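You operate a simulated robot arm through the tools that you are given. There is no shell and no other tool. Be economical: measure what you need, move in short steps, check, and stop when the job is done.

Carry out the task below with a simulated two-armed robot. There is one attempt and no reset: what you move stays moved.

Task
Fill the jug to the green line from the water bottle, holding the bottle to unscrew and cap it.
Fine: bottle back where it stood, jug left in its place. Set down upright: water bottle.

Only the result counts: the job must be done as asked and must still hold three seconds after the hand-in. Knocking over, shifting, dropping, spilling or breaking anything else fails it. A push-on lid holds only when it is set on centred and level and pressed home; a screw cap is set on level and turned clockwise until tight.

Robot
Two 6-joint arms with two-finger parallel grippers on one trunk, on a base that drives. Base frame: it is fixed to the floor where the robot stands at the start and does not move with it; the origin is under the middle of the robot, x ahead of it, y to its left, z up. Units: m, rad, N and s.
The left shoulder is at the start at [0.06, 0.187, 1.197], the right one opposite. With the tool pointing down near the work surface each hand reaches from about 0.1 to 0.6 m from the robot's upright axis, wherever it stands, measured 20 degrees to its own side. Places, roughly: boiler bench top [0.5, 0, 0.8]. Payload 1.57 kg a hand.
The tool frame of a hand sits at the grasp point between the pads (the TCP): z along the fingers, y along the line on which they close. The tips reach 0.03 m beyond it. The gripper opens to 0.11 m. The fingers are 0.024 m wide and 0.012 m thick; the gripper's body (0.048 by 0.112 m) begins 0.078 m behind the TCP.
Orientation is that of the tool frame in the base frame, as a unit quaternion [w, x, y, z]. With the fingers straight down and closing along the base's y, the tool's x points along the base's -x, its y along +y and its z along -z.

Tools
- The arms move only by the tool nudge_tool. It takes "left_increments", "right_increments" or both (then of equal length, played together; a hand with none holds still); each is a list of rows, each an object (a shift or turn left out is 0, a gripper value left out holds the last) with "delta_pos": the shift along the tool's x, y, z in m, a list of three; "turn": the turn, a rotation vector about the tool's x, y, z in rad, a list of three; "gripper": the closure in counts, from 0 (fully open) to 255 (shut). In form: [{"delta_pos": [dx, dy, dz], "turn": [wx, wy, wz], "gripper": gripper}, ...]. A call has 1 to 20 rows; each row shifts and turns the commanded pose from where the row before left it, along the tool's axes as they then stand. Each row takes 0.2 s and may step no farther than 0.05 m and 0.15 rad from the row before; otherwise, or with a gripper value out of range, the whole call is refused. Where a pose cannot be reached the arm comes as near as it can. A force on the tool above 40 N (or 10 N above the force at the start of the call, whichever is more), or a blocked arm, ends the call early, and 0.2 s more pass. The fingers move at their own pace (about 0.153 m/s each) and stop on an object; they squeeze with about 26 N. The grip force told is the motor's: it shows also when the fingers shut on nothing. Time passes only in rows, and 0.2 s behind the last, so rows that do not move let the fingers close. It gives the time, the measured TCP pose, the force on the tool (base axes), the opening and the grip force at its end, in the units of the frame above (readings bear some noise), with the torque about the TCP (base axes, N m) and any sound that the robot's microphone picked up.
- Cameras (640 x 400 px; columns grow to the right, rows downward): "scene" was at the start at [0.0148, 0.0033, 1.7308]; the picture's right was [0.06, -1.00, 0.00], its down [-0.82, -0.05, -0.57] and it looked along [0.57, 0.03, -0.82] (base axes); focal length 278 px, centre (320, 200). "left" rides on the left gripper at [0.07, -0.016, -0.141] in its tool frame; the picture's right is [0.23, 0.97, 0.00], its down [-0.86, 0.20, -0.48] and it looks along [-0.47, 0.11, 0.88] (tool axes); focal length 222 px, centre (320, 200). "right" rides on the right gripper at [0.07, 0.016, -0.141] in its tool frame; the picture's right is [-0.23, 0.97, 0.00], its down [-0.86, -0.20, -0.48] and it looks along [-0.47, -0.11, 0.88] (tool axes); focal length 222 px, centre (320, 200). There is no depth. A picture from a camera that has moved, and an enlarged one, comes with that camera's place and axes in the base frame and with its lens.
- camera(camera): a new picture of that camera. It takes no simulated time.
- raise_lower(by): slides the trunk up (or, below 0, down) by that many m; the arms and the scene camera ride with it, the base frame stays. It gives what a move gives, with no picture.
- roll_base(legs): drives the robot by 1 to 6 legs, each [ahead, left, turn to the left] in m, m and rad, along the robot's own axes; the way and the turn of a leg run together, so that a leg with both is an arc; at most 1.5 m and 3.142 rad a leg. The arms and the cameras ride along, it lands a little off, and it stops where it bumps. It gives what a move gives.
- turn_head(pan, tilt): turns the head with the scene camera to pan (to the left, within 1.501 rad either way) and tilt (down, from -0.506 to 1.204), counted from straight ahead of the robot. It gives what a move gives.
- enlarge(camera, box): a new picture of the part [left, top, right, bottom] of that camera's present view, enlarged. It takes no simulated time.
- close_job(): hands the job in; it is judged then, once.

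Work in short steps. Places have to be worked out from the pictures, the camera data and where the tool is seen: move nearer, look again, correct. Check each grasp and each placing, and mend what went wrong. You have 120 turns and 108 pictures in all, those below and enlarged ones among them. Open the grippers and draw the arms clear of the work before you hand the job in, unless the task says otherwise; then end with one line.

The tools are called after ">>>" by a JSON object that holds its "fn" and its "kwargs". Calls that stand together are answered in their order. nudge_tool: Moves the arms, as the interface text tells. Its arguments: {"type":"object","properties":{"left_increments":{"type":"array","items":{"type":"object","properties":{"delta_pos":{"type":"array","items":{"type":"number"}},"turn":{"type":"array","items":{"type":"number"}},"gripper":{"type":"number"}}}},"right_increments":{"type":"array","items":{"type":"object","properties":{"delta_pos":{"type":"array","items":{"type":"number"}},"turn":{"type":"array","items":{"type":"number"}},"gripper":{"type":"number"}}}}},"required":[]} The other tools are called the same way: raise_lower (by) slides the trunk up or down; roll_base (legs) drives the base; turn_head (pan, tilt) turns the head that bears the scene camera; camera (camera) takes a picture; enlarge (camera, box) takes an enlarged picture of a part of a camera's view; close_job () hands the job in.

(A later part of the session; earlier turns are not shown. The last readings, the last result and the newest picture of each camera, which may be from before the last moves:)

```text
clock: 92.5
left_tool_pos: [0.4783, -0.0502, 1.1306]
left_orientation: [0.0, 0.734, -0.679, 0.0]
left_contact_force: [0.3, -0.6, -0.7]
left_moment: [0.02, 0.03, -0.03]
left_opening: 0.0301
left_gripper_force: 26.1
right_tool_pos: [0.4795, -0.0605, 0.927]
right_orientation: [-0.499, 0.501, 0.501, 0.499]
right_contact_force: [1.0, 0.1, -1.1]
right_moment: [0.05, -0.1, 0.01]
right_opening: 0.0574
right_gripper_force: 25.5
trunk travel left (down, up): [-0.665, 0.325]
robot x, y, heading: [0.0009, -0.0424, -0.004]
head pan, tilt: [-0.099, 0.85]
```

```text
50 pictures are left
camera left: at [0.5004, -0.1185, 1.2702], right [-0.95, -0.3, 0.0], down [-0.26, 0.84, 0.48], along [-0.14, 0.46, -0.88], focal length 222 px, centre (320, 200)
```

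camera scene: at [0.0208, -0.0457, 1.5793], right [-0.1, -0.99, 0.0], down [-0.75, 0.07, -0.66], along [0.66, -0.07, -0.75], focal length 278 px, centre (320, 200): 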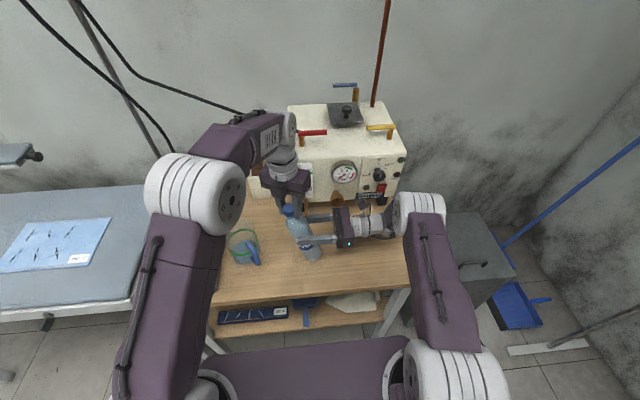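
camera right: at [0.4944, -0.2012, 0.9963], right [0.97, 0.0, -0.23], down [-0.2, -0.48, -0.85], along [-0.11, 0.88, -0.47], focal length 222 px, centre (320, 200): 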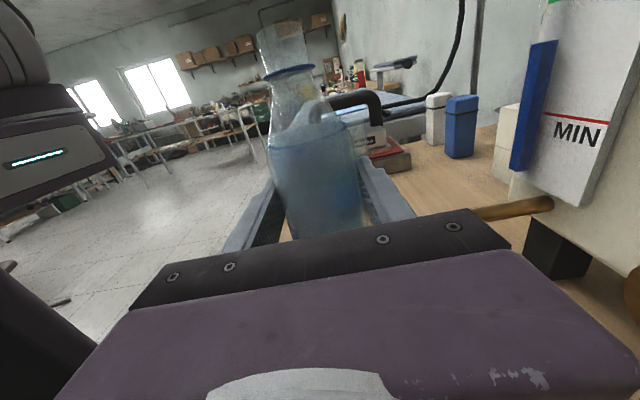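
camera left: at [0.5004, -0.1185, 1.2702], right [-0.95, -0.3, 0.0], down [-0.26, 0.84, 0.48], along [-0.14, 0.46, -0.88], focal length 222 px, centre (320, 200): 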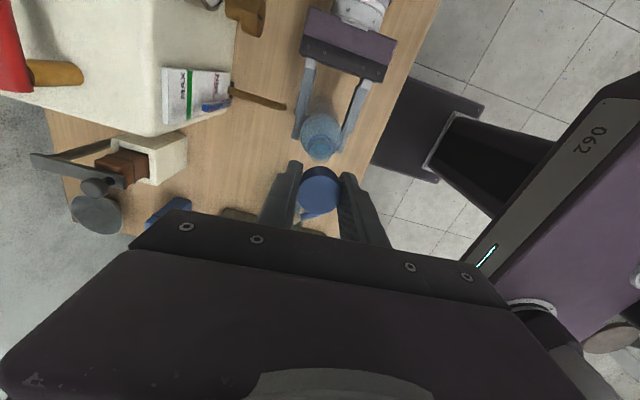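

The cap is secure in the left fingers and the bottle is open. I move the left hand away to the left side to clear the pouring space.

>>> {"fn": "nudge_tool", "kwargs": {"left_increments": [{"delta_pos": [-0.04, 0.004, -0.01]}, {"delta_pos": [-0.04, 0.004, 0]}, {"delta_pos": [-0.04, 0.004, 0]}, {"delta_pos": [-0.04, 0.004, 0]}, {"delta_pos": [-0.04, 0.004, 0]}, {"delta_pos": [-0.04, 0.004, 0]}, {"delta_pos": [-0.04, 0.004, 0]}, {"delta_pos": [-0.04, 0.004, 0]}, {"delta_pos": [-0.04, 0.004, 0]}]}}

>>> {"fn": "nudge_tool", "kwargs": {"left_increments": [{"turn": [0, 0, 0.15]}, {"turn": [0, 0, 0.15]}, {"turn": [0, 0, 0.15]}, {"turn": [0, 0, 0.15]}, {"turn": [0, 0, 0.15]}, {"turn": [0, 0, 0.15]}, {"turn": [0, 0, 0.15]}, {"turn": [0, 0, 0.15]}, {"turn": [0, 0, 0.15]}, {"turn": [0, 0, 0.15]}, {"turn": [0, 0, 0.15]}, {"turn": [0, 0, 0.15]}, {"turn": [0, 0, 0.15]}, {"turn": [0, 0, 0.15]}, {"turn": [0, 0, 0.15]}, {"turn": [0, 0, 0.15]}, {"turn": [0, 0, 0.15]}, {"turn": [0, 0, 0.15]}, {"turn": [0, 0, 0.15]}]}}

>>> {"fn": "turn_head", "kwargs": {"pan": 0.15, "tilt": 0.85}}

>>> {"fn": "camera", "kwargs": {"camera": "left"}}

>>> {"fn": "camera", "kwargs": {"camera": "scene"}}

```text
clock: 94.5
left_tool_pos: [0.4142, 0.3086, 1.1391]
left_orientation: [0.001, 0.733, -0.681, -0.001]
left_contact_force: [-0.2, 0.0, 0.2]
left_moment: [-0.03, -0.01, -0.01]
left_opening: 0.0301
left_gripper_force: 26.4
right_tool_pos: [0.4785, -0.059, 0.9257]
right_orientation: [-0.499, 0.5, 0.501, 0.499]
right_contact_force: [-0.1, 1.7, -2.0]
right_moment: [0.13, 0.01, 0.0]
right_opening: 0.0572
right_gripper_force: 25.4
trunk travel left (down, up): [-0.665, 0.325]
robot x, y, heading: [0.0003, -0.0429, -0.003]
head pan, tilt: [-0.099, 0.85]
```

```text
clock: 98.5
left_tool_pos: [0.4153, 0.3043, 1.139]
left_orientation: [0.0, 0.566, 0.824, 0.0]
left_contact_force: [0.2, -0.4, 0.0]
left_moment: [-0.01, 0.0, -0.02]
left_opening: 0.0299
left_gripper_force: 26.1
right_tool_pos: [0.478, -0.0601, 0.9264]
right_orientation: [-0.499, 0.501, 0.501, 0.499]
right_contact_force: [-0.4, -0.6, -1.6]
right_moment: [0.06, -0.07, -0.01]
right_opening: 0.0569
right_gripper_force: 25.9
trunk travel left (down, up): [-0.665, 0.325]
robot x, y, heading: [0.0034, -0.0412, -0.002]
head pan, tilt: [-0.099, 0.85]
```

```text
clock: 99.3
left_tool_pos: [0.4141, 0.3049, 1.1396]
left_orientation: [0.0, 0.565, 0.825, 0.0]
left_contact_force: [-0.7, -0.4, 0.0]
left_moment: [0.01, -0.03, 0.03]
left_opening: 0.0299
left_gripper_force: 26.1
right_tool_pos: [0.4769, -0.0604, 0.9252]
right_orientation: [-0.499, 0.501, 0.501, 0.499]
right_contact_force: [0.2, -0.2, -2.2]
right_moment: [0.05, 0.0, 0.0]
right_opening: 0.0572
right_gripper_force: 25.7
trunk travel left (down, up): [-0.665, 0.325]
robot x, y, heading: [-0.002, -0.0428, -0.0]
head pan, tilt: [0.15, 0.85]
```

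```text
49 pictures are left
camera left: at [0.3745, 0.3649, 1.2794], right [0.83, 0.56, 0.0], down [0.5, -0.73, 0.48], along [0.27, -0.39, -0.88], focal length 222 px, centre (320, 200)
```

left: 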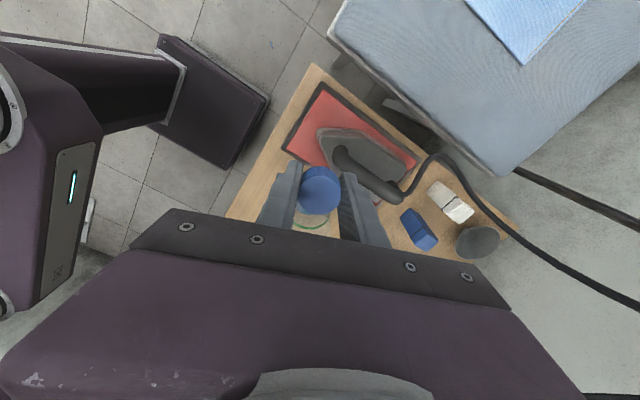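

```text
48 pictures are left
camera scene: at [0.0222, -0.0302, 1.579], right [0.15, -0.99, 0.0], down [-0.74, -0.11, -0.66], along [0.65, 0.1, -0.75], focal length 278 px, centre (320, 200)
```

scene: 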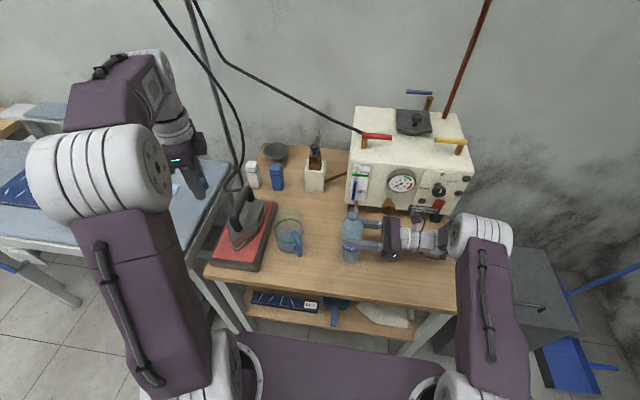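

The jug is in clear view of the scene camera. I zoom in to locate it and the levels.

>>> {"fn": "enlarge", "kwargs": {"camera": "scene", "box": [260, 190, 390, 275]}}

```text
4.71 times, centred on (325, 232) of scene
camera zoom: at [0.0222, -0.0302, 1.579], right [0.15, -0.99, 0.0], down [-0.74, -0.11, -0.66], along [0.65, 0.1, -0.75], focal length 1307 px, centre (296, 47)
```

zoom: 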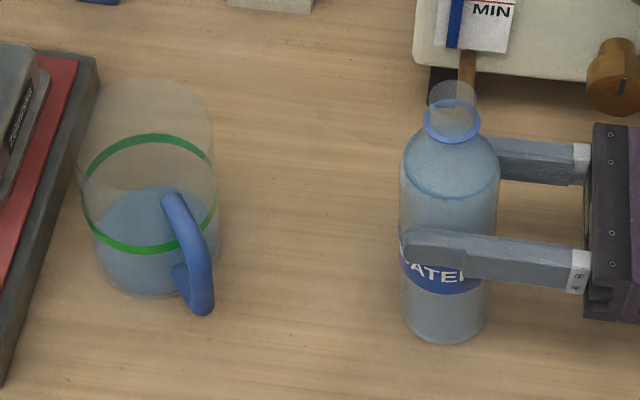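

The jug axis works out at (0.501, 0.140), green line z ≈ 0.862, rim z ≈ 0.925, and the water is now near z 0.817, so about 240 ml is needed. I lift the bottle straight up first.

>>> {"fn": "nudge_tool", "kwargs": {"right_increments": [{"delta_pos": [0.01, 0, 0]}, {"delta_pos": [0.02, 0, 0]}, {"delta_pos": [0.03, 0, 0]}, {"delta_pos": [0.03, 0, 0]}, {"delta_pos": [0.02, 0, 0]}, {}]}}

>>> {"fn": "enlarge", "kwargs": {"camera": "scene", "box": [220, 140, 440, 280]}}

```text
clock: 100.7
left_tool_pos: [0.4152, 0.3044, 1.139]
left_orientation: [-0.001, 0.565, 0.825, 0.0]
left_contact_force: [-0.7, 0.4, -0.4]
left_moment: [-0.01, -0.01, -0.02]
left_opening: 0.03
left_gripper_force: 26.5
right_tool_pos: [0.4796, -0.0583, 1.0356]
right_orientation: [-0.5, 0.501, 0.501, 0.499]
right_contact_force: [-0.5, -0.5, -4.1]
right_moment: [0.0, -0.01, -0.01]
right_opening: 0.0574
right_gripper_force: 26.2
trunk travel left (down, up): [-0.665, 0.325]
robot x, y, heading: [0.0045, -0.042, -0.0]
head pan, tilt: [0.15, 0.85]
```

```text
2.86 times, centred on (330, 210) of scene
camera zoom: at [0.0227, -0.0303, 1.579], right [0.15, -0.99, 0.0], down [-0.74, -0.11, -0.66], along [0.65, 0.1, -0.75], focal length 793 px, centre (291, 171)
```

zoom: 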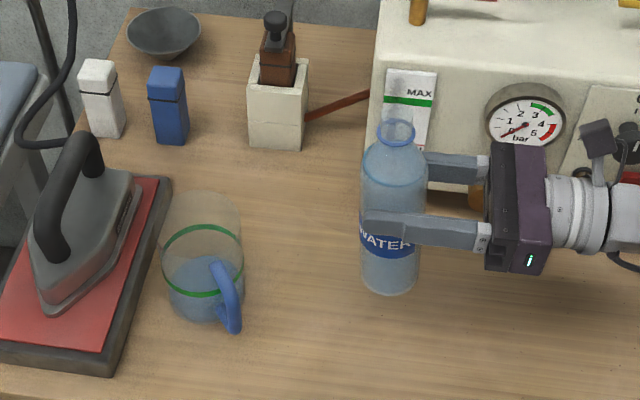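

The bottle is upright and weighs about 4.1 N, which I can also use as a gauge. I move it toward the jug, still upright.

>>> {"fn": "nudge_tool", "kwargs": {"right_increments": [{"delta_pos": [0, 0.007, 0.03]}, {"delta_pos": [0, 0.007, 0.03]}, {"delta_pos": [0, 0.007, 0.028]}, {}, {"turn": [0, -0.1, 0]}, {"turn": [0, -0.1, 0]}, {"turn": [0, -0.1, 0]}, {"turn": [0, -0.1, 0]}, {"turn": [0, -0.1, 0]}, {"turn": [0, -0.1, 0]}, {}]}}

>>> {"fn": "camera", "kwargs": {"camera": "scene"}}

```text
clock: 103.1
left_tool_pos: [0.4142, 0.3066, 1.1388]
left_orientation: [0.0, 0.564, 0.826, 0.0]
left_contact_force: [0.0, 0.2, -1.0]
left_moment: [0.01, 0.0, -0.03]
left_opening: 0.0301
left_gripper_force: 25.8
right_tool_pos: [0.501, 0.0288, 1.0367]
right_orientation: [-0.329, 0.626, 0.625, 0.33]
right_contact_force: [0.0, -0.2, -3.8]
right_moment: [0.03, 0.0, 0.01]
right_opening: 0.0573
right_gripper_force: 26.1
trunk travel left (down, up): [-0.665, 0.325]
robot x, y, heading: [0.0002, -0.0412, -0.0]
head pan, tilt: [0.15, 0.85]
```

```text
45 pictures are left
camera scene: at [0.0227, -0.0302, 1.579], right [0.15, -0.99, 0.0], down [-0.74, -0.11, -0.66], along [0.65, 0.1, -0.75], focal length 278 px, centre (320, 200)
```

scene: 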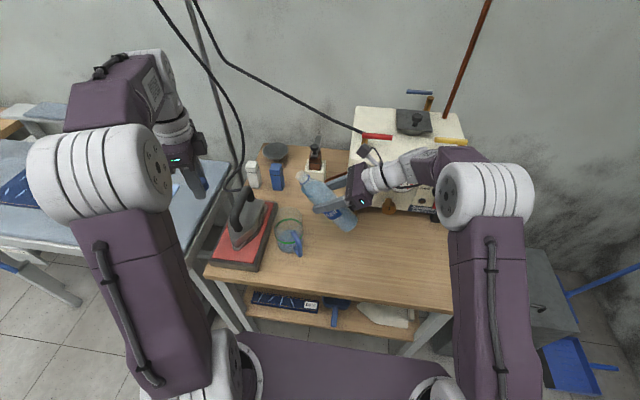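

Reach is fine and the bottle follows the hand. I lower it somewhat and tilt on to about 57°.

>>> {"fn": "nudge_tool", "kwargs": {"right_increments": [{"delta_pos": [-0.0125, 0, 0.0084]}, {"delta_pos": [-0.0125, 0, 0.0084]}, {"turn": [0, -0.1, 0]}, {"turn": [0, -0.1, 0]}, {"turn": [0, -0.1, 0]}, {"turn": [0, -0.1, 0]}, {}]}}

>>> {"fn": "enlarge", "kwargs": {"camera": "scene", "box": [220, 140, 440, 280]}}

```text
clock: 104.7
left_tool_pos: [0.4149, 0.3051, 1.1392]
left_orientation: [0.0, 0.565, 0.825, 0.0]
left_contact_force: [-0.3, -1.2, -0.4]
left_moment: [0.02, 0.0, 0.0]
left_opening: 0.0297
left_gripper_force: 26.3
right_tool_pos: [0.5015, 0.0275, 1.0081]
right_orientation: [-0.198, 0.679, 0.679, 0.199]
right_contact_force: [0.2, -0.5, -5.0]
right_moment: [0.11, -0.02, -0.02]
right_opening: 0.0573
right_gripper_force: 25.9
trunk travel left (down, up): [-0.665, 0.325]
robot x, y, heading: [0.0006, -0.0441, -0.002]
head pan, tilt: [0.15, 0.85]
```

```text
2.86 times, centred on (330, 210) of scene
camera zoom: at [0.0227, -0.0305, 1.579], right [0.15, -0.99, 0.0], down [-0.74, -0.11, -0.66], along [0.65, 0.1, -0.75], focal length 793 px, centre (291, 171)
```

zoom: 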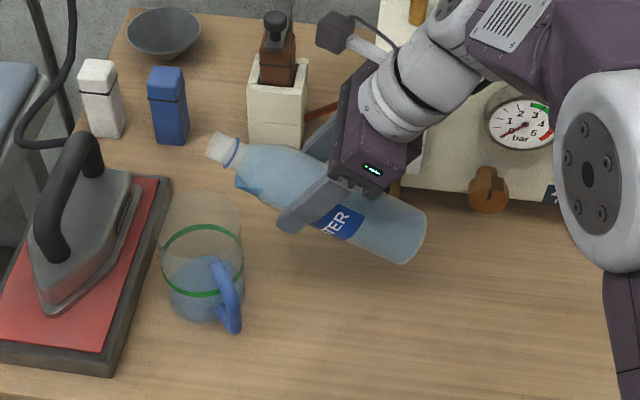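

The mouth projects to about (0.50, 0.11, 1.055), as computed. I lower 0.035 m and tilt a little further, watching for the first water.

>>> {"fn": "nudge_tool", "kwargs": {"right_increments": [{"delta_pos": [-0.0095, 0, 0.0147]}, {"delta_pos": [-0.0095, 0, 0.0147]}, {"turn": [0, -0.08, 0]}, {"turn": [0, -0.08, 0]}, {}]}}

>>> {"fn": "enlarge", "kwargs": {"camera": "scene", "box": [220, 140, 440, 280]}}

```text
clock: 105.9
left_tool_pos: [0.4147, 0.3049, 1.1384]
left_orientation: [0.0, 0.565, 0.825, 0.0]
left_contact_force: [0.4, -0.4, 0.0]
left_moment: [0.03, 0.0, 0.01]
left_opening: 0.0303
left_gripper_force: 25.9
right_tool_pos: [0.501, 0.026, 0.9725]
right_orientation: [-0.144, 0.693, 0.692, 0.143]
right_contact_force: [1.0, 0.1, -3.8]
right_moment: [0.14, 0.01, 0.0]
right_opening: 0.057
right_gripper_force: 26.2
trunk travel left (down, up): [-0.665, 0.325]
robot x, y, heading: [0.0012, -0.0452, -0.0]
head pan, tilt: [0.15, 0.85]
```

```text
2.86 times, centred on (330, 210) of scene
camera zoom: at [0.0226, -0.0304, 1.579], right [0.15, -0.99, 0.0], down [-0.74, -0.11, -0.66], along [0.65, 0.1, -0.75], focal length 793 px, centre (291, 171)
```

zoom: 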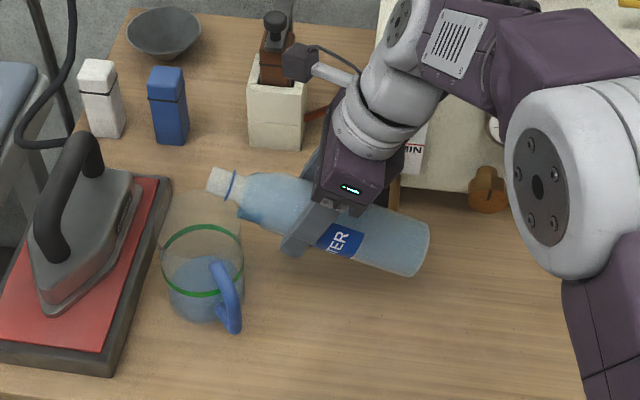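

No flow yet at about 66°. I tilt on in small steps, shifting slightly toward the jug.

>>> {"fn": "nudge_tool", "kwargs": {"right_increments": [{"delta_pos": [0.005, 0, 0.002]}, {"turn": [0, -0.08, 0]}, {}, {"turn": [0, -0.08, 0]}, {}]}}

>>> {"fn": "enlarge", "kwargs": {"camera": "scene", "box": [220, 140, 440, 280]}}

```text
clock: 107.1
left_tool_pos: [0.4134, 0.3057, 1.1385]
left_orientation: [0.001, 0.565, 0.825, 0.0]
left_contact_force: [0.5, -0.9, -1.5]
left_moment: [-0.02, -0.01, 0.02]
left_opening: 0.0298
left_gripper_force: 25.4
right_tool_pos: [0.5026, 0.0345, 0.9732]
right_orientation: [-0.088, 0.701, 0.702, 0.088]
right_contact_force: [-0.4, -0.4, -3.3]
right_moment: [0.16, 0.01, 0.04]
right_opening: 0.057
right_gripper_force: 26.4
trunk travel left (down, up): [-0.665, 0.325]
robot x, y, heading: [0.0049, -0.0414, -0.001]
head pan, tilt: [0.15, 0.85]
```

```text
2.86 times, centred on (330, 210) of scene
camera zoom: at [0.0224, -0.0303, 1.579], right [0.15, -0.99, 0.0], down [-0.74, -0.11, -0.66], along [0.65, 0.1, -0.75], focal length 793 px, centre (291, 171)
```

zoom: 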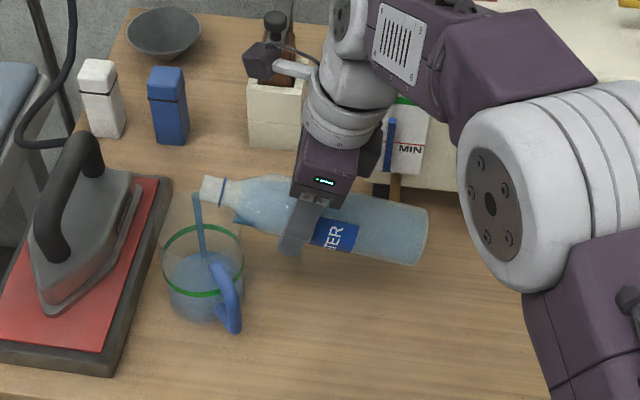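

Water is flowing and the stream lands inside the jug. I hold here briefly and look again.

>>> {"fn": "nudge_tool", "kwargs": {"right_increments": [{}, {}, {}, {}, {}]}}

>>> {"fn": "enlarge", "kwargs": {"camera": "scene", "box": [260, 190, 370, 275]}}

```text
clock: 108.3
left_tool_pos: [0.4149, 0.3051, 1.1389]
left_orientation: [0.0, 0.565, 0.825, 0.0]
left_contact_force: [-0.3, -0.4, -0.2]
left_moment: [-0.01, 0.02, -0.01]
left_opening: 0.0303
left_gripper_force: 26.7
right_tool_pos: [0.5031, 0.0333, 0.9731]
right_orientation: [-0.088, 0.701, 0.702, 0.088]
right_contact_force: [0.2, -0.4, -4.0]
right_moment: [0.1, 0.03, -0.02]
right_opening: 0.0569
right_gripper_force: 26.2
trunk travel left (down, up): [-0.665, 0.325]
robot x, y, heading: [0.0018, -0.04, -0.003]
head pan, tilt: [0.15, 0.85]
```

```text
4.71 times, centred on (315, 232) of scene
camera zoom: at [0.0223, -0.0301, 1.579], right [0.15, -0.99, 0.0], down [-0.74, -0.11, -0.66], along [0.65, 0.1, -0.75], focal length 1307 px, centre (344, 47)
```

zoom: 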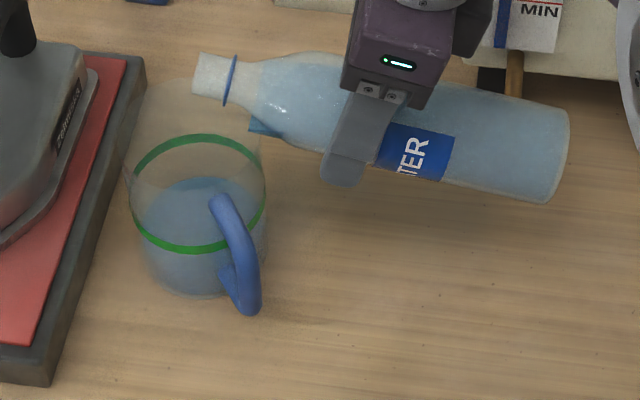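

The flow stops on its own at this tilt; the surface's back edge moved from row 186 to 176, and the goal is about row 138. I tilt a bit more and wait.

>>> {"fn": "nudge_tool", "kwargs": {"right_increments": [{"turn": [0, -0.07, 0]}, {}, {}, {}, {"turn": [0, -0.05, 0]}, {}, {}, {}, {}]}}

>>> {"fn": "enlarge", "kwargs": {"camera": "scene", "box": [260, 190, 370, 275]}}

```text
clock: 110.3
left_tool_pos: [0.4134, 0.3054, 1.1381]
left_orientation: [0.001, 0.565, 0.825, 0.0]
left_contact_force: [0.0, 0.4, 0.0]
left_moment: [-0.01, -0.03, -0.01]
left_opening: 0.03
left_gripper_force: 25.7
right_tool_pos: [0.502, 0.034, 0.9715]
right_orientation: [-0.045, 0.705, 0.706, 0.046]
right_contact_force: [0.0, 0.1, -1.7]
right_moment: [0.08, -0.03, -0.03]
right_opening: 0.0572
right_gripper_force: 26.3
trunk travel left (down, up): [-0.665, 0.325]
robot x, y, heading: [0.0002, -0.0409, -0.008]
head pan, tilt: [0.15, 0.85]
```

```text
4.71 times, centred on (315, 232) of scene
camera zoom: at [0.0221, -0.0301, 1.579], right [0.15, -0.99, 0.0], down [-0.74, -0.11, -0.66], along [0.65, 0.1, -0.75], focal length 1307 px, centre (344, 47)
```

zoom: 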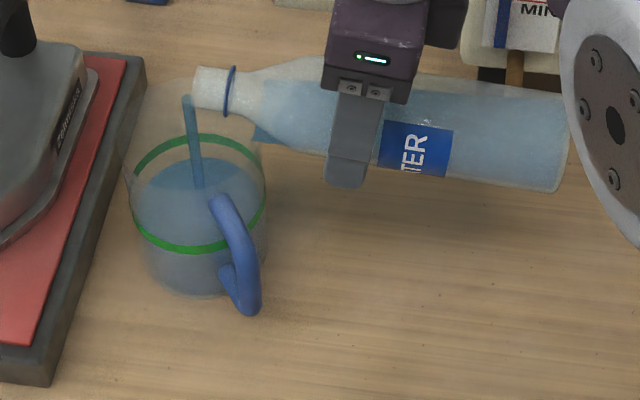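

The level is at row ~155 with the flow continuing. I wait a short while.

>>> {"fn": "nudge_tool", "kwargs": {"right_increments": [{}, {}]}}

>>> {"fn": "enlarge", "kwargs": {"camera": "scene", "box": [260, 190, 370, 275]}}

```text
clock: 110.9
left_tool_pos: [0.4146, 0.3052, 1.1391]
left_orientation: [0.0, 0.566, 0.825, 0.0]
left_contact_force: [0.0, -0.6, -1.5]
left_moment: [-0.01, 0.0, 0.02]
left_opening: 0.03
left_gripper_force: 25.6
right_tool_pos: [0.5027, 0.0335, 0.9731]
right_orientation: [-0.046, 0.706, 0.705, 0.046]
right_contact_force: [0.3, 0.3, -2.1]
right_moment: [0.1, -0.01, -0.01]
right_opening: 0.0571
right_gripper_force: 25.9
trunk travel left (down, up): [-0.665, 0.325]
robot x, y, heading: [-0.0003, -0.0405, -0.003]
head pan, tilt: [0.15, 0.85]
```

```text
4.71 times, centred on (315, 232) of scene
camera zoom: at [0.0221, -0.0301, 1.579], right [0.15, -0.99, 0.0], down [-0.74, -0.11, -0.66], along [0.65, 0.1, -0.75], focal length 1307 px, centre (344, 47)
```

zoom: 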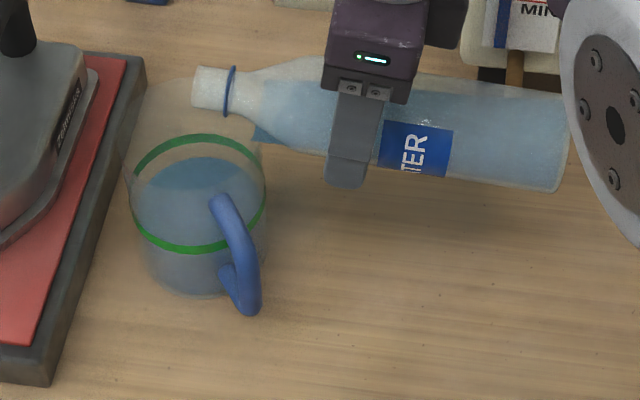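

The flow stopped at row ~156 (z ≈ 0.847), with about 15 mm still to go. I tilt another step.

>>> {"fn": "nudge_tool", "kwargs": {"right_increments": [{"turn": [0, -0.06, 0]}, {}, {}, {}, {}, {}]}}

>>> {"fn": "enlarge", "kwargs": {"camera": "scene", "box": [260, 190, 370, 275]}}

```text
clock: 112.3
left_tool_pos: [0.4149, 0.3051, 1.1387]
left_orientation: [0.0, 0.565, 0.825, -0.001]
left_contact_force: [0.6, 0.0, -1.1]
left_moment: [0.01, 0.02, 0.01]
left_opening: 0.0299
left_gripper_force: 26.2
right_tool_pos: [0.5012, 0.0338, 0.9717]
right_orientation: [-0.024, 0.707, 0.707, 0.025]
right_contact_force: [0.5, 0.0, -1.9]
right_moment: [0.05, 0.03, -0.01]
right_opening: 0.0568
right_gripper_force: 26.0
trunk travel left (down, up): [-0.665, 0.325]
robot x, y, heading: [-0.0006, -0.0441, -0.008]
head pan, tilt: [0.15, 0.85]
```

```text
4.71 times, centred on (315, 232) of scene
camera zoom: at [0.022, -0.03, 1.579], right [0.15, -0.99, 0.0], down [-0.74, -0.11, -0.66], along [0.65, 0.1, -0.75], focal length 1307 px, centre (344, 47)
```

zoom: 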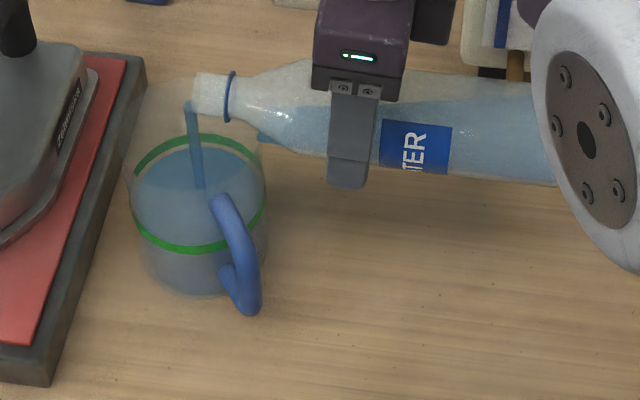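

Level at row ~147, with a thin flow. I wait a little longer.

>>> {"fn": "nudge_tool", "kwargs": {"right_increments": [{}, {}]}}

>>> {"fn": "enlarge", "kwargs": {"camera": "scene", "box": [275, 208, 325, 258]}}

```text
clock: 112.9
left_tool_pos: [0.4144, 0.3059, 1.1393]
left_orientation: [0.001, 0.565, 0.825, 0.0]
left_contact_force: [0.9, -0.5, 0.5]
left_moment: [0.01, -0.01, 0.02]
left_opening: 0.03
left_gripper_force: 25.7
right_tool_pos: [0.5011, 0.0344, 0.9724]
right_orientation: [-0.025, 0.707, 0.706, 0.024]
right_contact_force: [-0.5, -0.2, -1.4]
right_moment: [0.05, -0.01, 0.0]
right_opening: 0.0573
right_gripper_force: 26.3
trunk travel left (down, up): [-0.665, 0.325]
robot x, y, heading: [0.0033, -0.0408, -0.005]
head pan, tilt: [0.15, 0.85]
```

```text
8.00 times, centred on (300, 233) of scene
camera zoom: at [0.022, -0.03, 1.579], right [0.15, -0.99, 0.0], down [-0.74, -0.11, -0.66], along [0.65, 0.1, -0.75], focal length 2221 px, centre (480, -64)
```

zoom: 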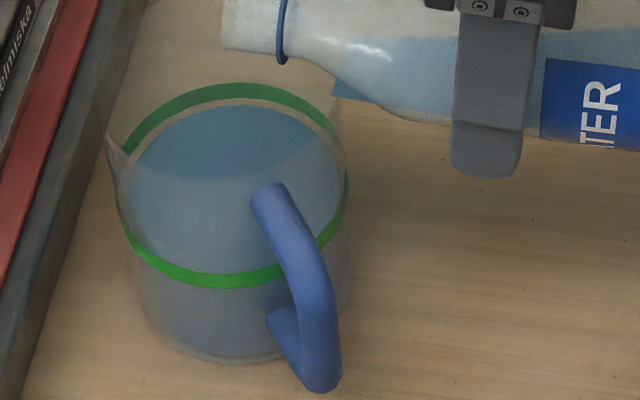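

The level is about 4–5 mm below the middle of the green band. A final small tilt of 0.03 rad should bring it there.

>>> {"fn": "nudge_tool", "kwargs": {"right_increments": [{"turn": [0, -0.028, 0]}, {}, {}, {}, {}, {}, {}, {}]}}

>>> {"fn": "enlarge", "kwargs": {"camera": "scene", "box": [275, 208, 325, 258]}}

```text
clock: 114.7
left_tool_pos: [0.4153, 0.3051, 1.1389]
left_orientation: [0.0, 0.565, 0.825, -0.001]
left_contact_force: [0.5, 0.4, -0.5]
left_moment: [-0.01, 0.01, 0.01]
left_opening: 0.03
left_gripper_force: 25.9
right_tool_pos: [0.5013, 0.0334, 0.9719]
right_orientation: [-0.015, 0.707, 0.707, 0.015]
right_contact_force: [-0.6, -0.3, -1.7]
right_moment: [0.04, 0.01, 0.02]
right_opening: 0.0571
right_gripper_force: 26.5
trunk travel left (down, up): [-0.665, 0.325]
robot x, y, heading: [-0.0021, -0.0419, -0.001]
head pan, tilt: [0.15, 0.85]
```

```text
8.00 times, centred on (300, 233) of scene
camera zoom: at [0.022, -0.0301, 1.579], right [0.15, -0.99, 0.0], down [-0.74, -0.11, -0.66], along [0.65, 0.1, -0.75], focal length 2221 px, centre (480, -64)
```

zoom: 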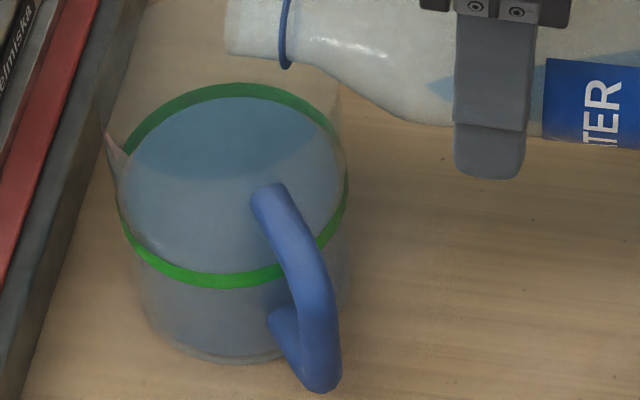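

The surface now sits in the green band (back edge at row ~97, just what I computed for the line), and the flow has stopped. I tilt the bottle back upright over the jug and then raise it.

>>> {"fn": "nudge_tool", "kwargs": {"right_increments": [{"turn": [0, 0.1, 0]}, {"turn": [0, 0.12, 0]}, {"turn": [0, 0.12, 0]}, {"turn": [0, 0.12, 0]}, {"turn": [0, 0.12, 0]}, {"turn": [0, 0.12, 0], "delta_pos": [0.014, 0, -0.014]}, {"turn": [0, 0.12, 0], "delta_pos": [0.015, 0, -0.013]}, {"turn": [0, 0.12, 0], "delta_pos": [0.016, 0, -0.012]}, {"turn": [0, 0.12, 0]}, {"turn": [0, 0.12, 0]}, {"turn": [0, 0.12, 0]}, {"turn": [0, 0.12, 0]}, {"turn": [0, 0.108, 0]}, {}]}}

>>> {"fn": "enlarge", "kwargs": {"camera": "scene", "box": [220, 140, 440, 280]}}

```text
clock: 117.7
left_tool_pos: [0.4143, 0.3049, 1.1399]
left_orientation: [0.0, 0.565, 0.825, 0.0]
left_contact_force: [0.7, -0.2, 0.4]
left_moment: [-0.01, -0.03, 0.01]
left_opening: 0.03
left_gripper_force: 26.0
right_tool_pos: [0.501, 0.0404, 1.0312]
right_orientation: [-0.5, 0.499, 0.5, 0.501]
right_contact_force: [-0.3, 0.4, -1.4]
right_moment: [-0.02, 0.01, 0.0]
right_opening: 0.057
right_gripper_force: 26.1
trunk travel left (down, up): [-0.665, 0.325]
robot x, y, heading: [0.0024, -0.0416, -0.004]
head pan, tilt: [0.15, 0.85]
```

```text
2.86 times, centred on (330, 210) of scene
camera zoom: at [0.0216, -0.03, 1.579], right [0.15, -0.99, 0.0], down [-0.74, -0.11, -0.66], along [0.65, 0.1, -0.75], focal length 793 px, centre (291, 171)
```

zoom: 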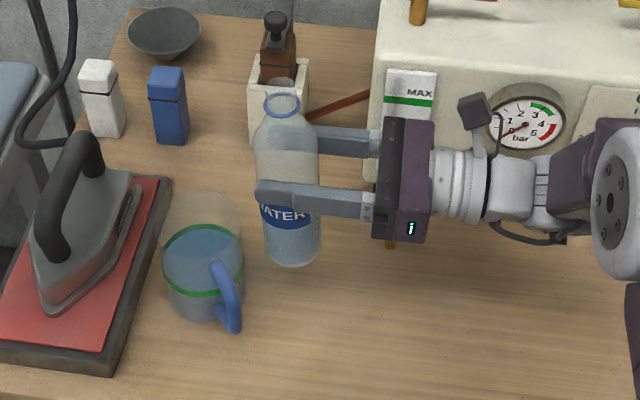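

The bottle is upright again and about half empty. I carry it back over its spot and lower to just above the table.

>>> {"fn": "nudge_tool", "kwargs": {"right_increments": [{"delta_pos": [0.01, -0.0115, -0.01]}, {"delta_pos": [0, -0.011, -0.03]}, {"delta_pos": [0, 0, -0.03]}, {"delta_pos": [0, 0, -0.0295]}, {}, {"delta_pos": [-0.03, 0, 0]}, {"delta_pos": [-0.03, 0, 0]}, {"delta_pos": [-0.03, 0, 0]}, {"delta_pos": [-0.015, 0, 0]}, {}]}}

>>> {"fn": "enlarge", "kwargs": {"camera": "scene", "box": [260, 190, 390, 275]}}

```text
clock: 119.9
left_tool_pos: [0.4139, 0.3043, 1.1401]
left_orientation: [0.0, 0.565, 0.825, -0.001]
left_contact_force: [0.1, 0.4, -0.3]
left_moment: [0.01, 0.0, -0.01]
left_opening: 0.03
left_gripper_force: 26.2
right_tool_pos: [0.4784, -0.058, 0.938]
right_orientation: [-0.5, 0.5, 0.501, 0.5]
right_contact_force: [0.9, -0.5, -1.6]
right_moment: [-0.03, -0.01, -0.01]
right_opening: 0.0572
right_gripper_force: 25.7
trunk travel left (down, up): [-0.665, 0.325]
robot x, y, heading: [-0.001, -0.0409, -0.0]
head pan, tilt: [0.15, 0.85]
```

```text
4.71 times, centred on (325, 232) of scene
camera zoom: at [0.0217, -0.0301, 1.579], right [0.15, -0.99, 0.0], down [-0.74, -0.11, -0.66], along [0.65, 0.1, -0.75], focal length 1307 px, centre (296, 47)
```

zoom: 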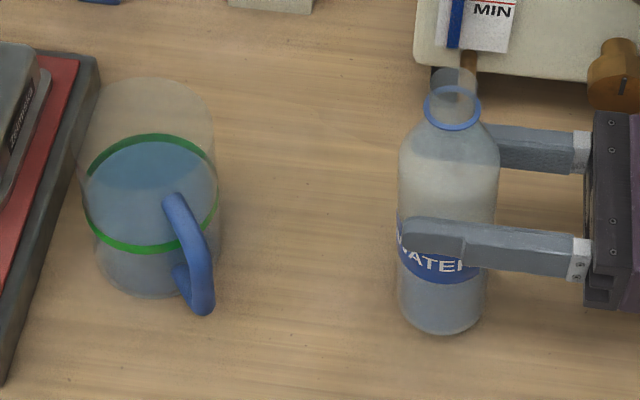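

The ring-to-base line shows about a 3° lean of the top toward +y. I level the bottle with a 0.05 rad counter-tilt, then set it down.

>>> {"fn": "nudge_tool", "kwargs": {"right_increments": [{"turn": [0, 0.05, 0], "delta_pos": [0, 0.002, -0.003]}, {}, {"delta_pos": [-0.006, 0, 0]}, {"delta_pos": [-0.004, 0, 0]}, {"delta_pos": [-0.002, 0, 0]}, {}]}}

>>> {"fn": "enlarge", "kwargs": {"camera": "scene", "box": [260, 190, 390, 275]}}

>>> {"fn": "camera", "kwargs": {"camera": "right"}}

```text
clock: 121.3
left_tool_pos: [0.4151, 0.3051, 1.1392]
left_orientation: [0.0, 0.565, 0.825, -0.001]
left_contact_force: [0.4, -0.3, -0.1]
left_moment: [-0.03, 0.01, 0.04]
left_opening: 0.03
left_gripper_force: 25.8
right_tool_pos: [0.4821, -0.062, 0.9252]
right_orientation: [-0.512, 0.487, 0.487, 0.513]
right_contact_force: [1.1, -1.3, 3.2]
right_moment: [-0.11, -0.09, -0.01]
right_opening: 0.057
right_gripper_force: 25.7
trunk travel left (down, up): [-0.665, 0.325]
robot x, y, heading: [0.0019, -0.0405, -0.004]
head pan, tilt: [0.15, 0.85]
```

```text
4.71 times, centred on (325, 232) of scene
camera zoom: at [0.0215, -0.0304, 1.5791], right [0.15, -0.99, 0.0], down [-0.74, -0.11, -0.66], along [0.65, 0.1, -0.75], focal length 1307 px, centre (296, 47)
```

zoom: 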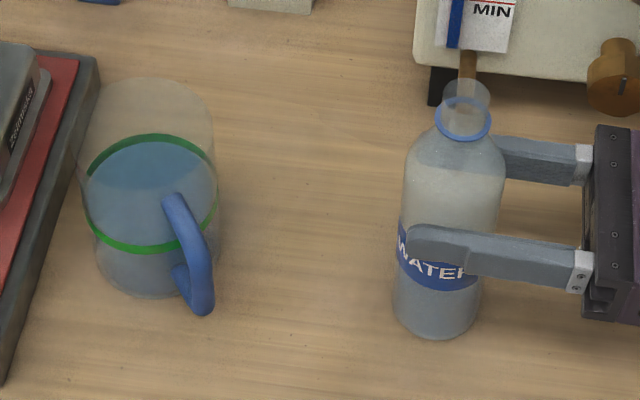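

```text
32 pictures are left
camera right: at [0.4974, -0.2061, 0.9878], right [0.97, 0.01, -0.23], down [-0.2, -0.43, -0.88], along [-0.11, 0.9, -0.42], focal length 222 px, centre (320, 200)
```

right: 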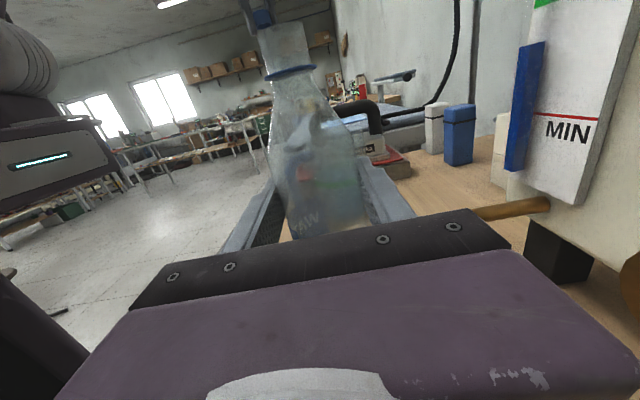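

The bottle is upright and standing on the table at about (0.48, -0.057). I unwind the left wrist to where the cap came off and bring the cap back above the neck.

>>> {"fn": "nudge_tool", "kwargs": {"left_increments": [{"turn": [0, 0, -0.146]}, {"turn": [0, 0, -0.146]}, {"turn": [0, 0, -0.146]}, {"turn": [0, 0, -0.146]}, {"turn": [0, 0, -0.146]}, {"turn": [0, 0, -0.146]}, {"turn": [0, 0, -0.146]}, {"turn": [0, 0, -0.146]}, {"turn": [0, 0, -0.146]}, {"turn": [0, 0, -0.146]}, {"turn": [0, 0, -0.146]}, {"turn": [0, 0, -0.146]}, {"turn": [0, 0, -0.146]}, {"turn": [0, 0, -0.146]}, {"turn": [0, 0, -0.146]}, {"turn": [0, 0, -0.146]}, {"turn": [0, 0, -0.146]}, {"turn": [0, 0, -0.146]}, {"turn": [0, 0, -0.14]}]}}

>>> {"fn": "nudge_tool", "kwargs": {"left_increments": [{"delta_pos": [0.04, -0.004, 0]}, {"delta_pos": [0.04, -0.004, 0]}, {"delta_pos": [0.04, -0.004, 0]}, {"delta_pos": [0.04, -0.004, 0]}, {"delta_pos": [0.04, -0.004, 0]}, {"delta_pos": [0.04, -0.004, 0]}, {"delta_pos": [0.04, -0.004, 0]}, {"delta_pos": [0.04, -0.004, 0]}, {"delta_pos": [0.036, -0.004, 0]}, {}]}}

>>> {"fn": "camera", "kwargs": {"camera": "left"}}

```text
clock: 125.3
left_tool_pos: [0.4142, 0.3046, 1.1391]
left_orientation: [0.0, 0.707, -0.707, 0.0]
left_contact_force: [0.8, -0.7, -0.9]
left_moment: [-0.01, 0.02, 0.02]
left_opening: 0.0298
left_gripper_force: 25.9
right_tool_pos: [0.4806, -0.0611, 0.9247]
right_orientation: [-0.512, 0.487, 0.488, 0.512]
right_contact_force: [1.6, 0.2, 8.6]
right_moment: [0.07, -0.07, 0.0]
right_opening: 0.057
right_gripper_force: 25.6
trunk travel left (down, up): [-0.665, 0.325]
robot x, y, heading: [0.0023, -0.0375, -0.004]
head pan, tilt: [0.15, 0.85]
```

```text
clock: 127.5
left_tool_pos: [0.4487, -0.0491, 1.1364]
left_orientation: [0.0, -0.706, 0.708, 0.0]
left_contact_force: [0.0, 0.2, 0.5]
left_moment: [0.04, 0.01, -0.02]
left_opening: 0.03
left_gripper_force: 26.0
right_tool_pos: [0.4809, -0.0608, 0.9238]
right_orientation: [-0.511, 0.488, 0.487, 0.513]
right_contact_force: [-0.9, 0.7, 6.3]
right_moment: [0.06, 0.07, -0.03]
right_opening: 0.0573
right_gripper_force: 25.7
trunk travel left (down, up): [-0.665, 0.325]
robot x, y, heading: [0.0008, -0.0406, -0.005]
head pan, tilt: [0.15, 0.85]
```

```text
31 pictures are left
camera left: at [0.4647, -0.1182, 1.2768], right [-0.97, -0.22, 0.0], down [-0.2, 0.86, 0.48], along [-0.11, 0.47, -0.88], focal length 222 px, centre (320, 200)
```

left: 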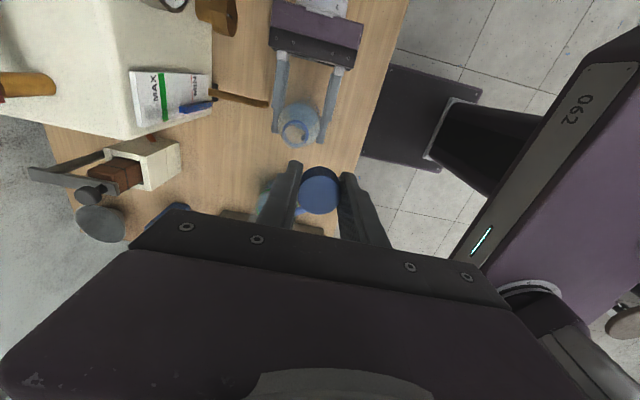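

I zoom to measure mouth and cap in the same left view.

>>> {"fn": "enlarge", "kwargs": {"camera": "left", "box": [260, 90, 380, 220]}}

```text
3.08 times, centred on (320, 155) of left
camera zoom: at [0.4647, -0.1182, 1.2768], right [-0.97, -0.22, 0.0], down [-0.2, 0.86, 0.48], along [-0.11, 0.47, -0.88], focal length 684 px, centre (320, 338)
```

zoom: 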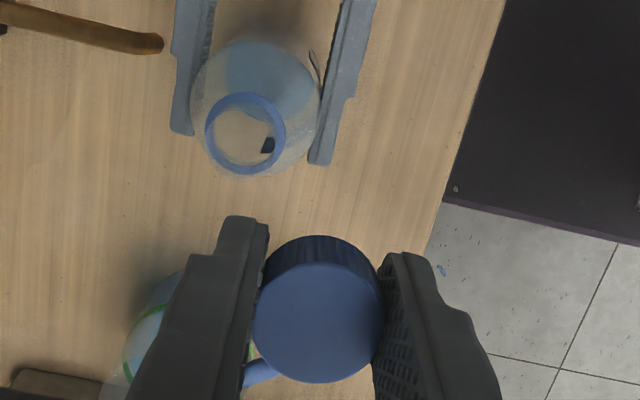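

Combining both views, the neck axis is at (0.480, -0.055) with the ring at z ≈ 1.005; the cap is centred at the TCP. I align and descend to just above the mouth.

>>> {"fn": "nudge_tool", "kwargs": {"left_increments": [{"delta_pos": [0.0083, -0.0313, 0]}, {}, {"delta_pos": [0, 0, 0.03]}, {"delta_pos": [0, 0, 0.03]}, {"delta_pos": [0, 0, 0.016]}, {}]}}

>>> {"fn": "enlarge", "kwargs": {"camera": "right", "box": [200, 0, 400, 140]}}

>>> {"fn": "enlarge", "kwargs": {"camera": "scene", "box": [310, 170, 410, 260]}}

```text
clock: 128.9
left_tool_pos: [0.4816, -0.0589, 1.0613]
left_orientation: [0.0, -0.707, 0.708, -0.001]
left_contact_force: [-0.3, 0.0, -0.1]
left_moment: [0.03, -0.02, 0.01]
left_opening: 0.0302
left_gripper_force: 26.4
right_tool_pos: [0.4812, -0.061, 0.9246]
right_orientation: [-0.512, 0.487, 0.488, 0.512]
right_contact_force: [-1.4, -0.1, 6.5]
right_moment: [-0.01, 0.11, 0.0]
right_opening: 0.057
right_gripper_force: 25.8
trunk travel left (down, up): [-0.665, 0.325]
robot x, y, heading: [0.0026, -0.0398, -0.004]
head pan, tilt: [0.15, 0.85]
```

```text
2.86 times, centred on (300, 70) of right
camera zoom: at [0.4969, -0.2059, 0.9877], right [0.97, 0.01, -0.23], down [-0.2, -0.44, -0.88], along [-0.11, 0.9, -0.42], focal length 635 px, centre (377, 571)
```

zoom: 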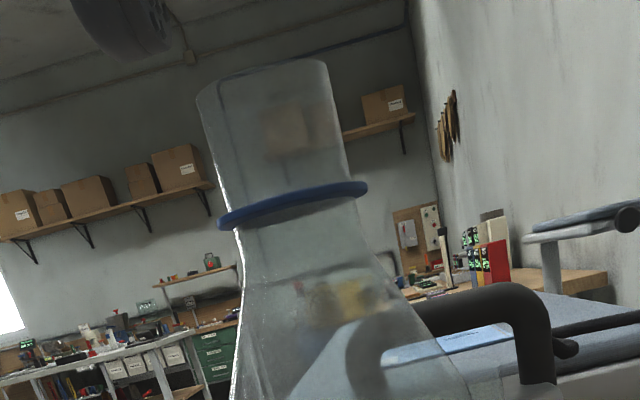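

```text
4.44 times, centred on (360, 215) of scene
camera zoom: at [0.0208, -0.0303, 1.579], right [0.15, -0.99, 0.0], down [-0.74, -0.11, -0.66], along [0.65, 0.1, -0.75], focal length 1234 px, centre (142, 133)
```

zoom: 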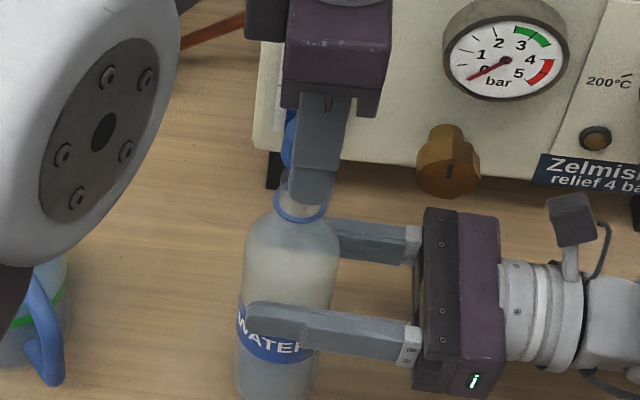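

The mouth top is at z ≈ 1.022 and the cap bottom about 1.037. I descend 11 mm more and check alignment from the right camera.

>>> {"fn": "nudge_tool", "kwargs": {"left_increments": [{"delta_pos": [0, 0, 0.006]}, {"delta_pos": [0, 0, 0.006]}, {}]}}

>>> {"fn": "enlarge", "kwargs": {"camera": "right", "box": [200, 0, 400, 140]}}

>>> {"fn": "enlarge", "kwargs": {"camera": "left", "box": [260, 120, 380, 250]}}

```text
clock: 129.7
left_tool_pos: [0.4813, -0.0605, 1.0511]
left_orientation: [0.0, -0.707, 0.707, 0.0]
left_contact_force: [-0.1, -0.4, 0.3]
left_moment: [0.01, -0.02, 0.04]
left_opening: 0.0299
left_gripper_force: 25.8
right_tool_pos: [0.4814, -0.0608, 0.9243]
right_orientation: [0.512, -0.487, -0.489, -0.512]
right_contact_force: [-0.9, -0.4, 5.2]
right_moment: [-0.03, 0.08, -0.03]
right_opening: 0.0572
right_gripper_force: 26.4
trunk travel left (down, up): [-0.665, 0.325]
robot x, y, heading: [-0.0, -0.0418, -0.006]
head pan, tilt: [0.15, 0.85]
```

```text
2.86 times, centred on (300, 70) of right
camera zoom: at [0.4969, -0.2059, 0.9876], right [0.97, 0.01, -0.23], down [-0.2, -0.44, -0.88], along [-0.11, 0.9, -0.42], focal length 635 px, centre (377, 571)
```

zoom: 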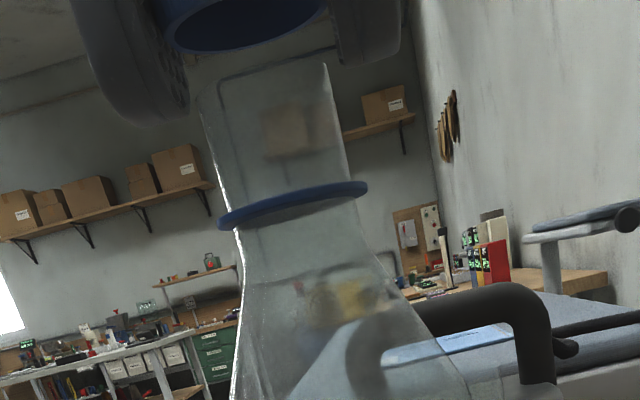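

```text
3.08 times, centred on (320, 185) of left
camera zoom: at [0.4972, -0.1286, 1.1916], right [-0.97, -0.22, 0.0], down [-0.2, 0.86, 0.48], along [-0.11, 0.47, -0.88], focal length 684 px, centre (320, 246)
```

zoom: 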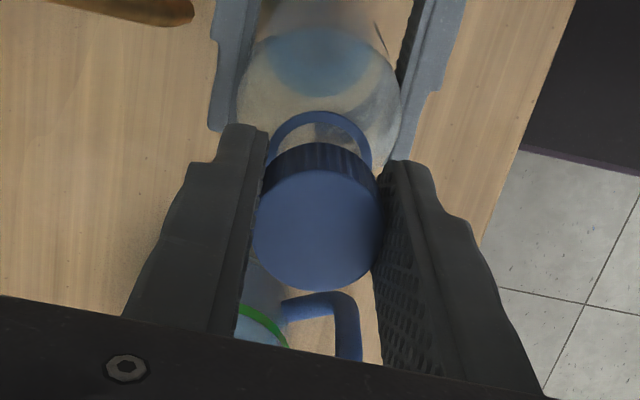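

The cap and neck are aligned within a millimetre (both near x 0.481, y -0.057). I lower the cap onto the thread gently.

>>> {"fn": "nudge_tool", "kwargs": {"left_increments": [{"delta_pos": [0, 0, 0.004]}, {"delta_pos": [0, 0, 0.004]}, {"delta_pos": [0, 0, 0.004]}, {"delta_pos": [0, 0, 0.003]}, {}]}}

>>> {"fn": "enlarge", "kwargs": {"camera": "right", "box": [200, 0, 400, 140]}}

```text
clock: 130.9
left_tool_pos: [0.4801, -0.0597, 1.0349]
left_orientation: [0.002, -0.707, 0.707, 0.0]
left_contact_force: [3.9, 6.2, 5.3]
left_moment: [0.18, -0.07, -0.01]
left_opening: 0.0298
left_gripper_force: 26.4
right_tool_pos: [0.4798, -0.0607, 0.9247]
right_orientation: [0.513, -0.486, -0.488, -0.513]
right_contact_force: [-3.2, -7.5, 2.4]
right_moment: [0.64, -0.31, 0.06]
right_opening: 0.0572
right_gripper_force: 25.2
trunk travel left (down, up): [-0.665, 0.325]
robot x, y, heading: [0.0036, -0.0429, -0.002]
head pan, tilt: [0.15, 0.85]
```

```text
2.86 times, centred on (300, 70) of right
camera zoom: at [0.4968, -0.2061, 0.9876], right [0.97, 0.01, -0.23], down [-0.2, -0.44, -0.88], along [-0.11, 0.9, -0.42], focal length 635 px, centre (377, 571)
```

zoom: 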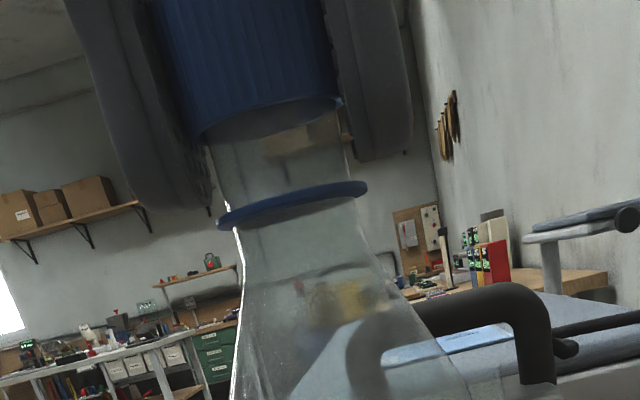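

The cap sits over the neck and touches the thread. I ease the sideways force and turn clockwise with slight downward feed.

>>> {"fn": "nudge_tool", "kwargs": {"left_increments": [{"delta_pos": [-0.0009, -0.0008, 0]}, {"turn": [0, 0, 0.15], "delta_pos": [0, 0, 0.0002]}, {"turn": [0, 0, 0.15], "delta_pos": [0, 0, 0.0001]}, {"turn": [0, 0, 0.15], "delta_pos": [0, 0, 0.0001]}, {"turn": [0, 0, 0.15], "delta_pos": [0, 0, 0.0001]}, {"turn": [0, 0, 0.15], "delta_pos": [0, 0, 0.0001]}, {"turn": [0, 0, 0.15], "delta_pos": [0, 0, 0.0001]}, {"turn": [0, 0, 0.15], "delta_pos": [0, 0, 0.0001]}, {"turn": [0, 0, 0.15], "delta_pos": [0, 0, 0.0001]}, {"turn": [0, 0, 0.15], "delta_pos": [0, 0, 0.0001]}, {"turn": [0, 0, 0.15], "delta_pos": [0, 0, 0.0001]}]}}

>>> {"fn": "enlarge", "kwargs": {"camera": "right", "box": [200, 0, 400, 140]}}

```text
clock: 133.3
left_tool_pos: [0.4814, -0.0586, 1.0347]
left_orientation: [0.0, -0.033, 0.999, 0.001]
left_contact_force: [-13.0, 3.7, -1.6]
left_moment: [0.06, 0.24, 0.11]
left_opening: 0.0297
left_gripper_force: 26.0
right_tool_pos: [0.4829, -0.0599, 0.9247]
right_orientation: [-0.512, 0.488, 0.487, 0.513]
right_contact_force: [13.9, -4.6, 3.7]
right_moment: [0.34, 1.01, -0.17]
right_opening: 0.0574
right_gripper_force: 25.8
trunk travel left (down, up): [-0.665, 0.325]
robot x, y, heading: [0.002, -0.0403, -0.003]
head pan, tilt: [0.15, 0.85]
```

```text
2.86 times, centred on (300, 70) of right
camera zoom: at [0.4976, -0.2061, 0.9876], right [0.97, 0.01, -0.23], down [-0.2, -0.44, -0.88], along [-0.11, 0.9, -0.42], focal length 635 px, centre (377, 571)
```

zoom: 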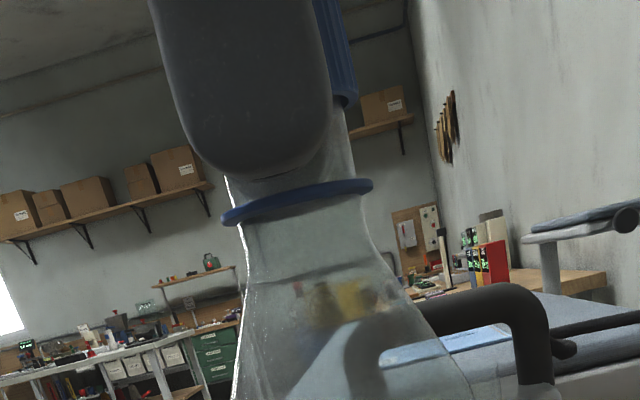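

The thread seems to be drawing the cap down (slight downward pull). I correct the side load and turn on.

>>> {"fn": "nudge_tool", "kwargs": {"left_increments": [{"delta_pos": [0.003, 0.0005, 0.0005]}, {"turn": [0, 0, 0.15], "delta_pos": [0, 0, 0.0001]}, {"turn": [0, 0, 0.15], "delta_pos": [0, 0, 0.0001]}, {"turn": [0, 0, 0.15], "delta_pos": [0, 0, 0.0001]}, {"turn": [0, 0, 0.15], "delta_pos": [0, 0, 0.0001]}, {"turn": [0, 0, 0.15], "delta_pos": [0, 0, 0.0001]}, {"turn": [0, 0, 0.15], "delta_pos": [0, 0, 0.0001]}, {"turn": [0, 0, 0.15], "delta_pos": [0, 0, 0.0001]}, {"turn": [0, 0, 0.15], "delta_pos": [0, 0, 0.0001]}]}}

>>> {"fn": "enlarge", "kwargs": {"camera": "right", "box": [200, 0, 400, 140]}}

```text
clock: 135.3
left_tool_pos: [0.4785, -0.0581, 1.0336]
left_orientation: [0.001, 0.536, 0.844, 0.002]
left_contact_force: [1.6, 10.1, 0.1]
left_moment: [0.2, -0.04, 0.09]
left_opening: 0.0299
left_gripper_force: 25.7
right_tool_pos: [0.4813, -0.0615, 0.9261]
right_orientation: [-0.512, 0.487, 0.488, 0.513]
right_contact_force: [-3.1, -12.7, 4.5]
right_moment: [0.5, -0.23, -0.07]
right_opening: 0.0574
right_gripper_force: 25.4
trunk travel left (down, up): [-0.665, 0.325]
robot x, y, heading: [0.0051, -0.0403, -0.006]
head pan, tilt: [0.15, 0.85]
```

```text
2.86 times, centred on (300, 70) of right
camera zoom: at [0.497, -0.2062, 0.9876], right [0.97, 0.01, -0.23], down [-0.2, -0.44, -0.88], along [-0.11, 0.9, -0.42], focal length 635 px, centre (377, 571)
```

zoom: 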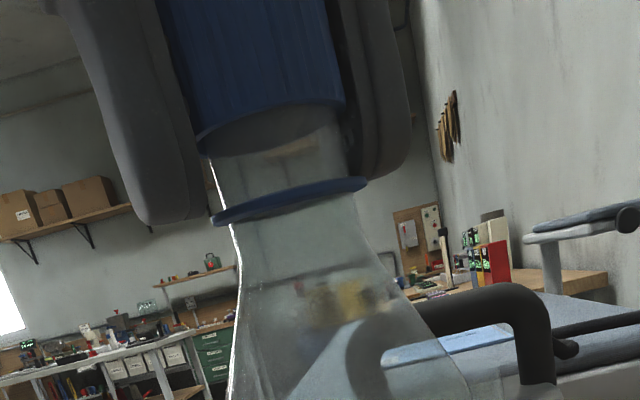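

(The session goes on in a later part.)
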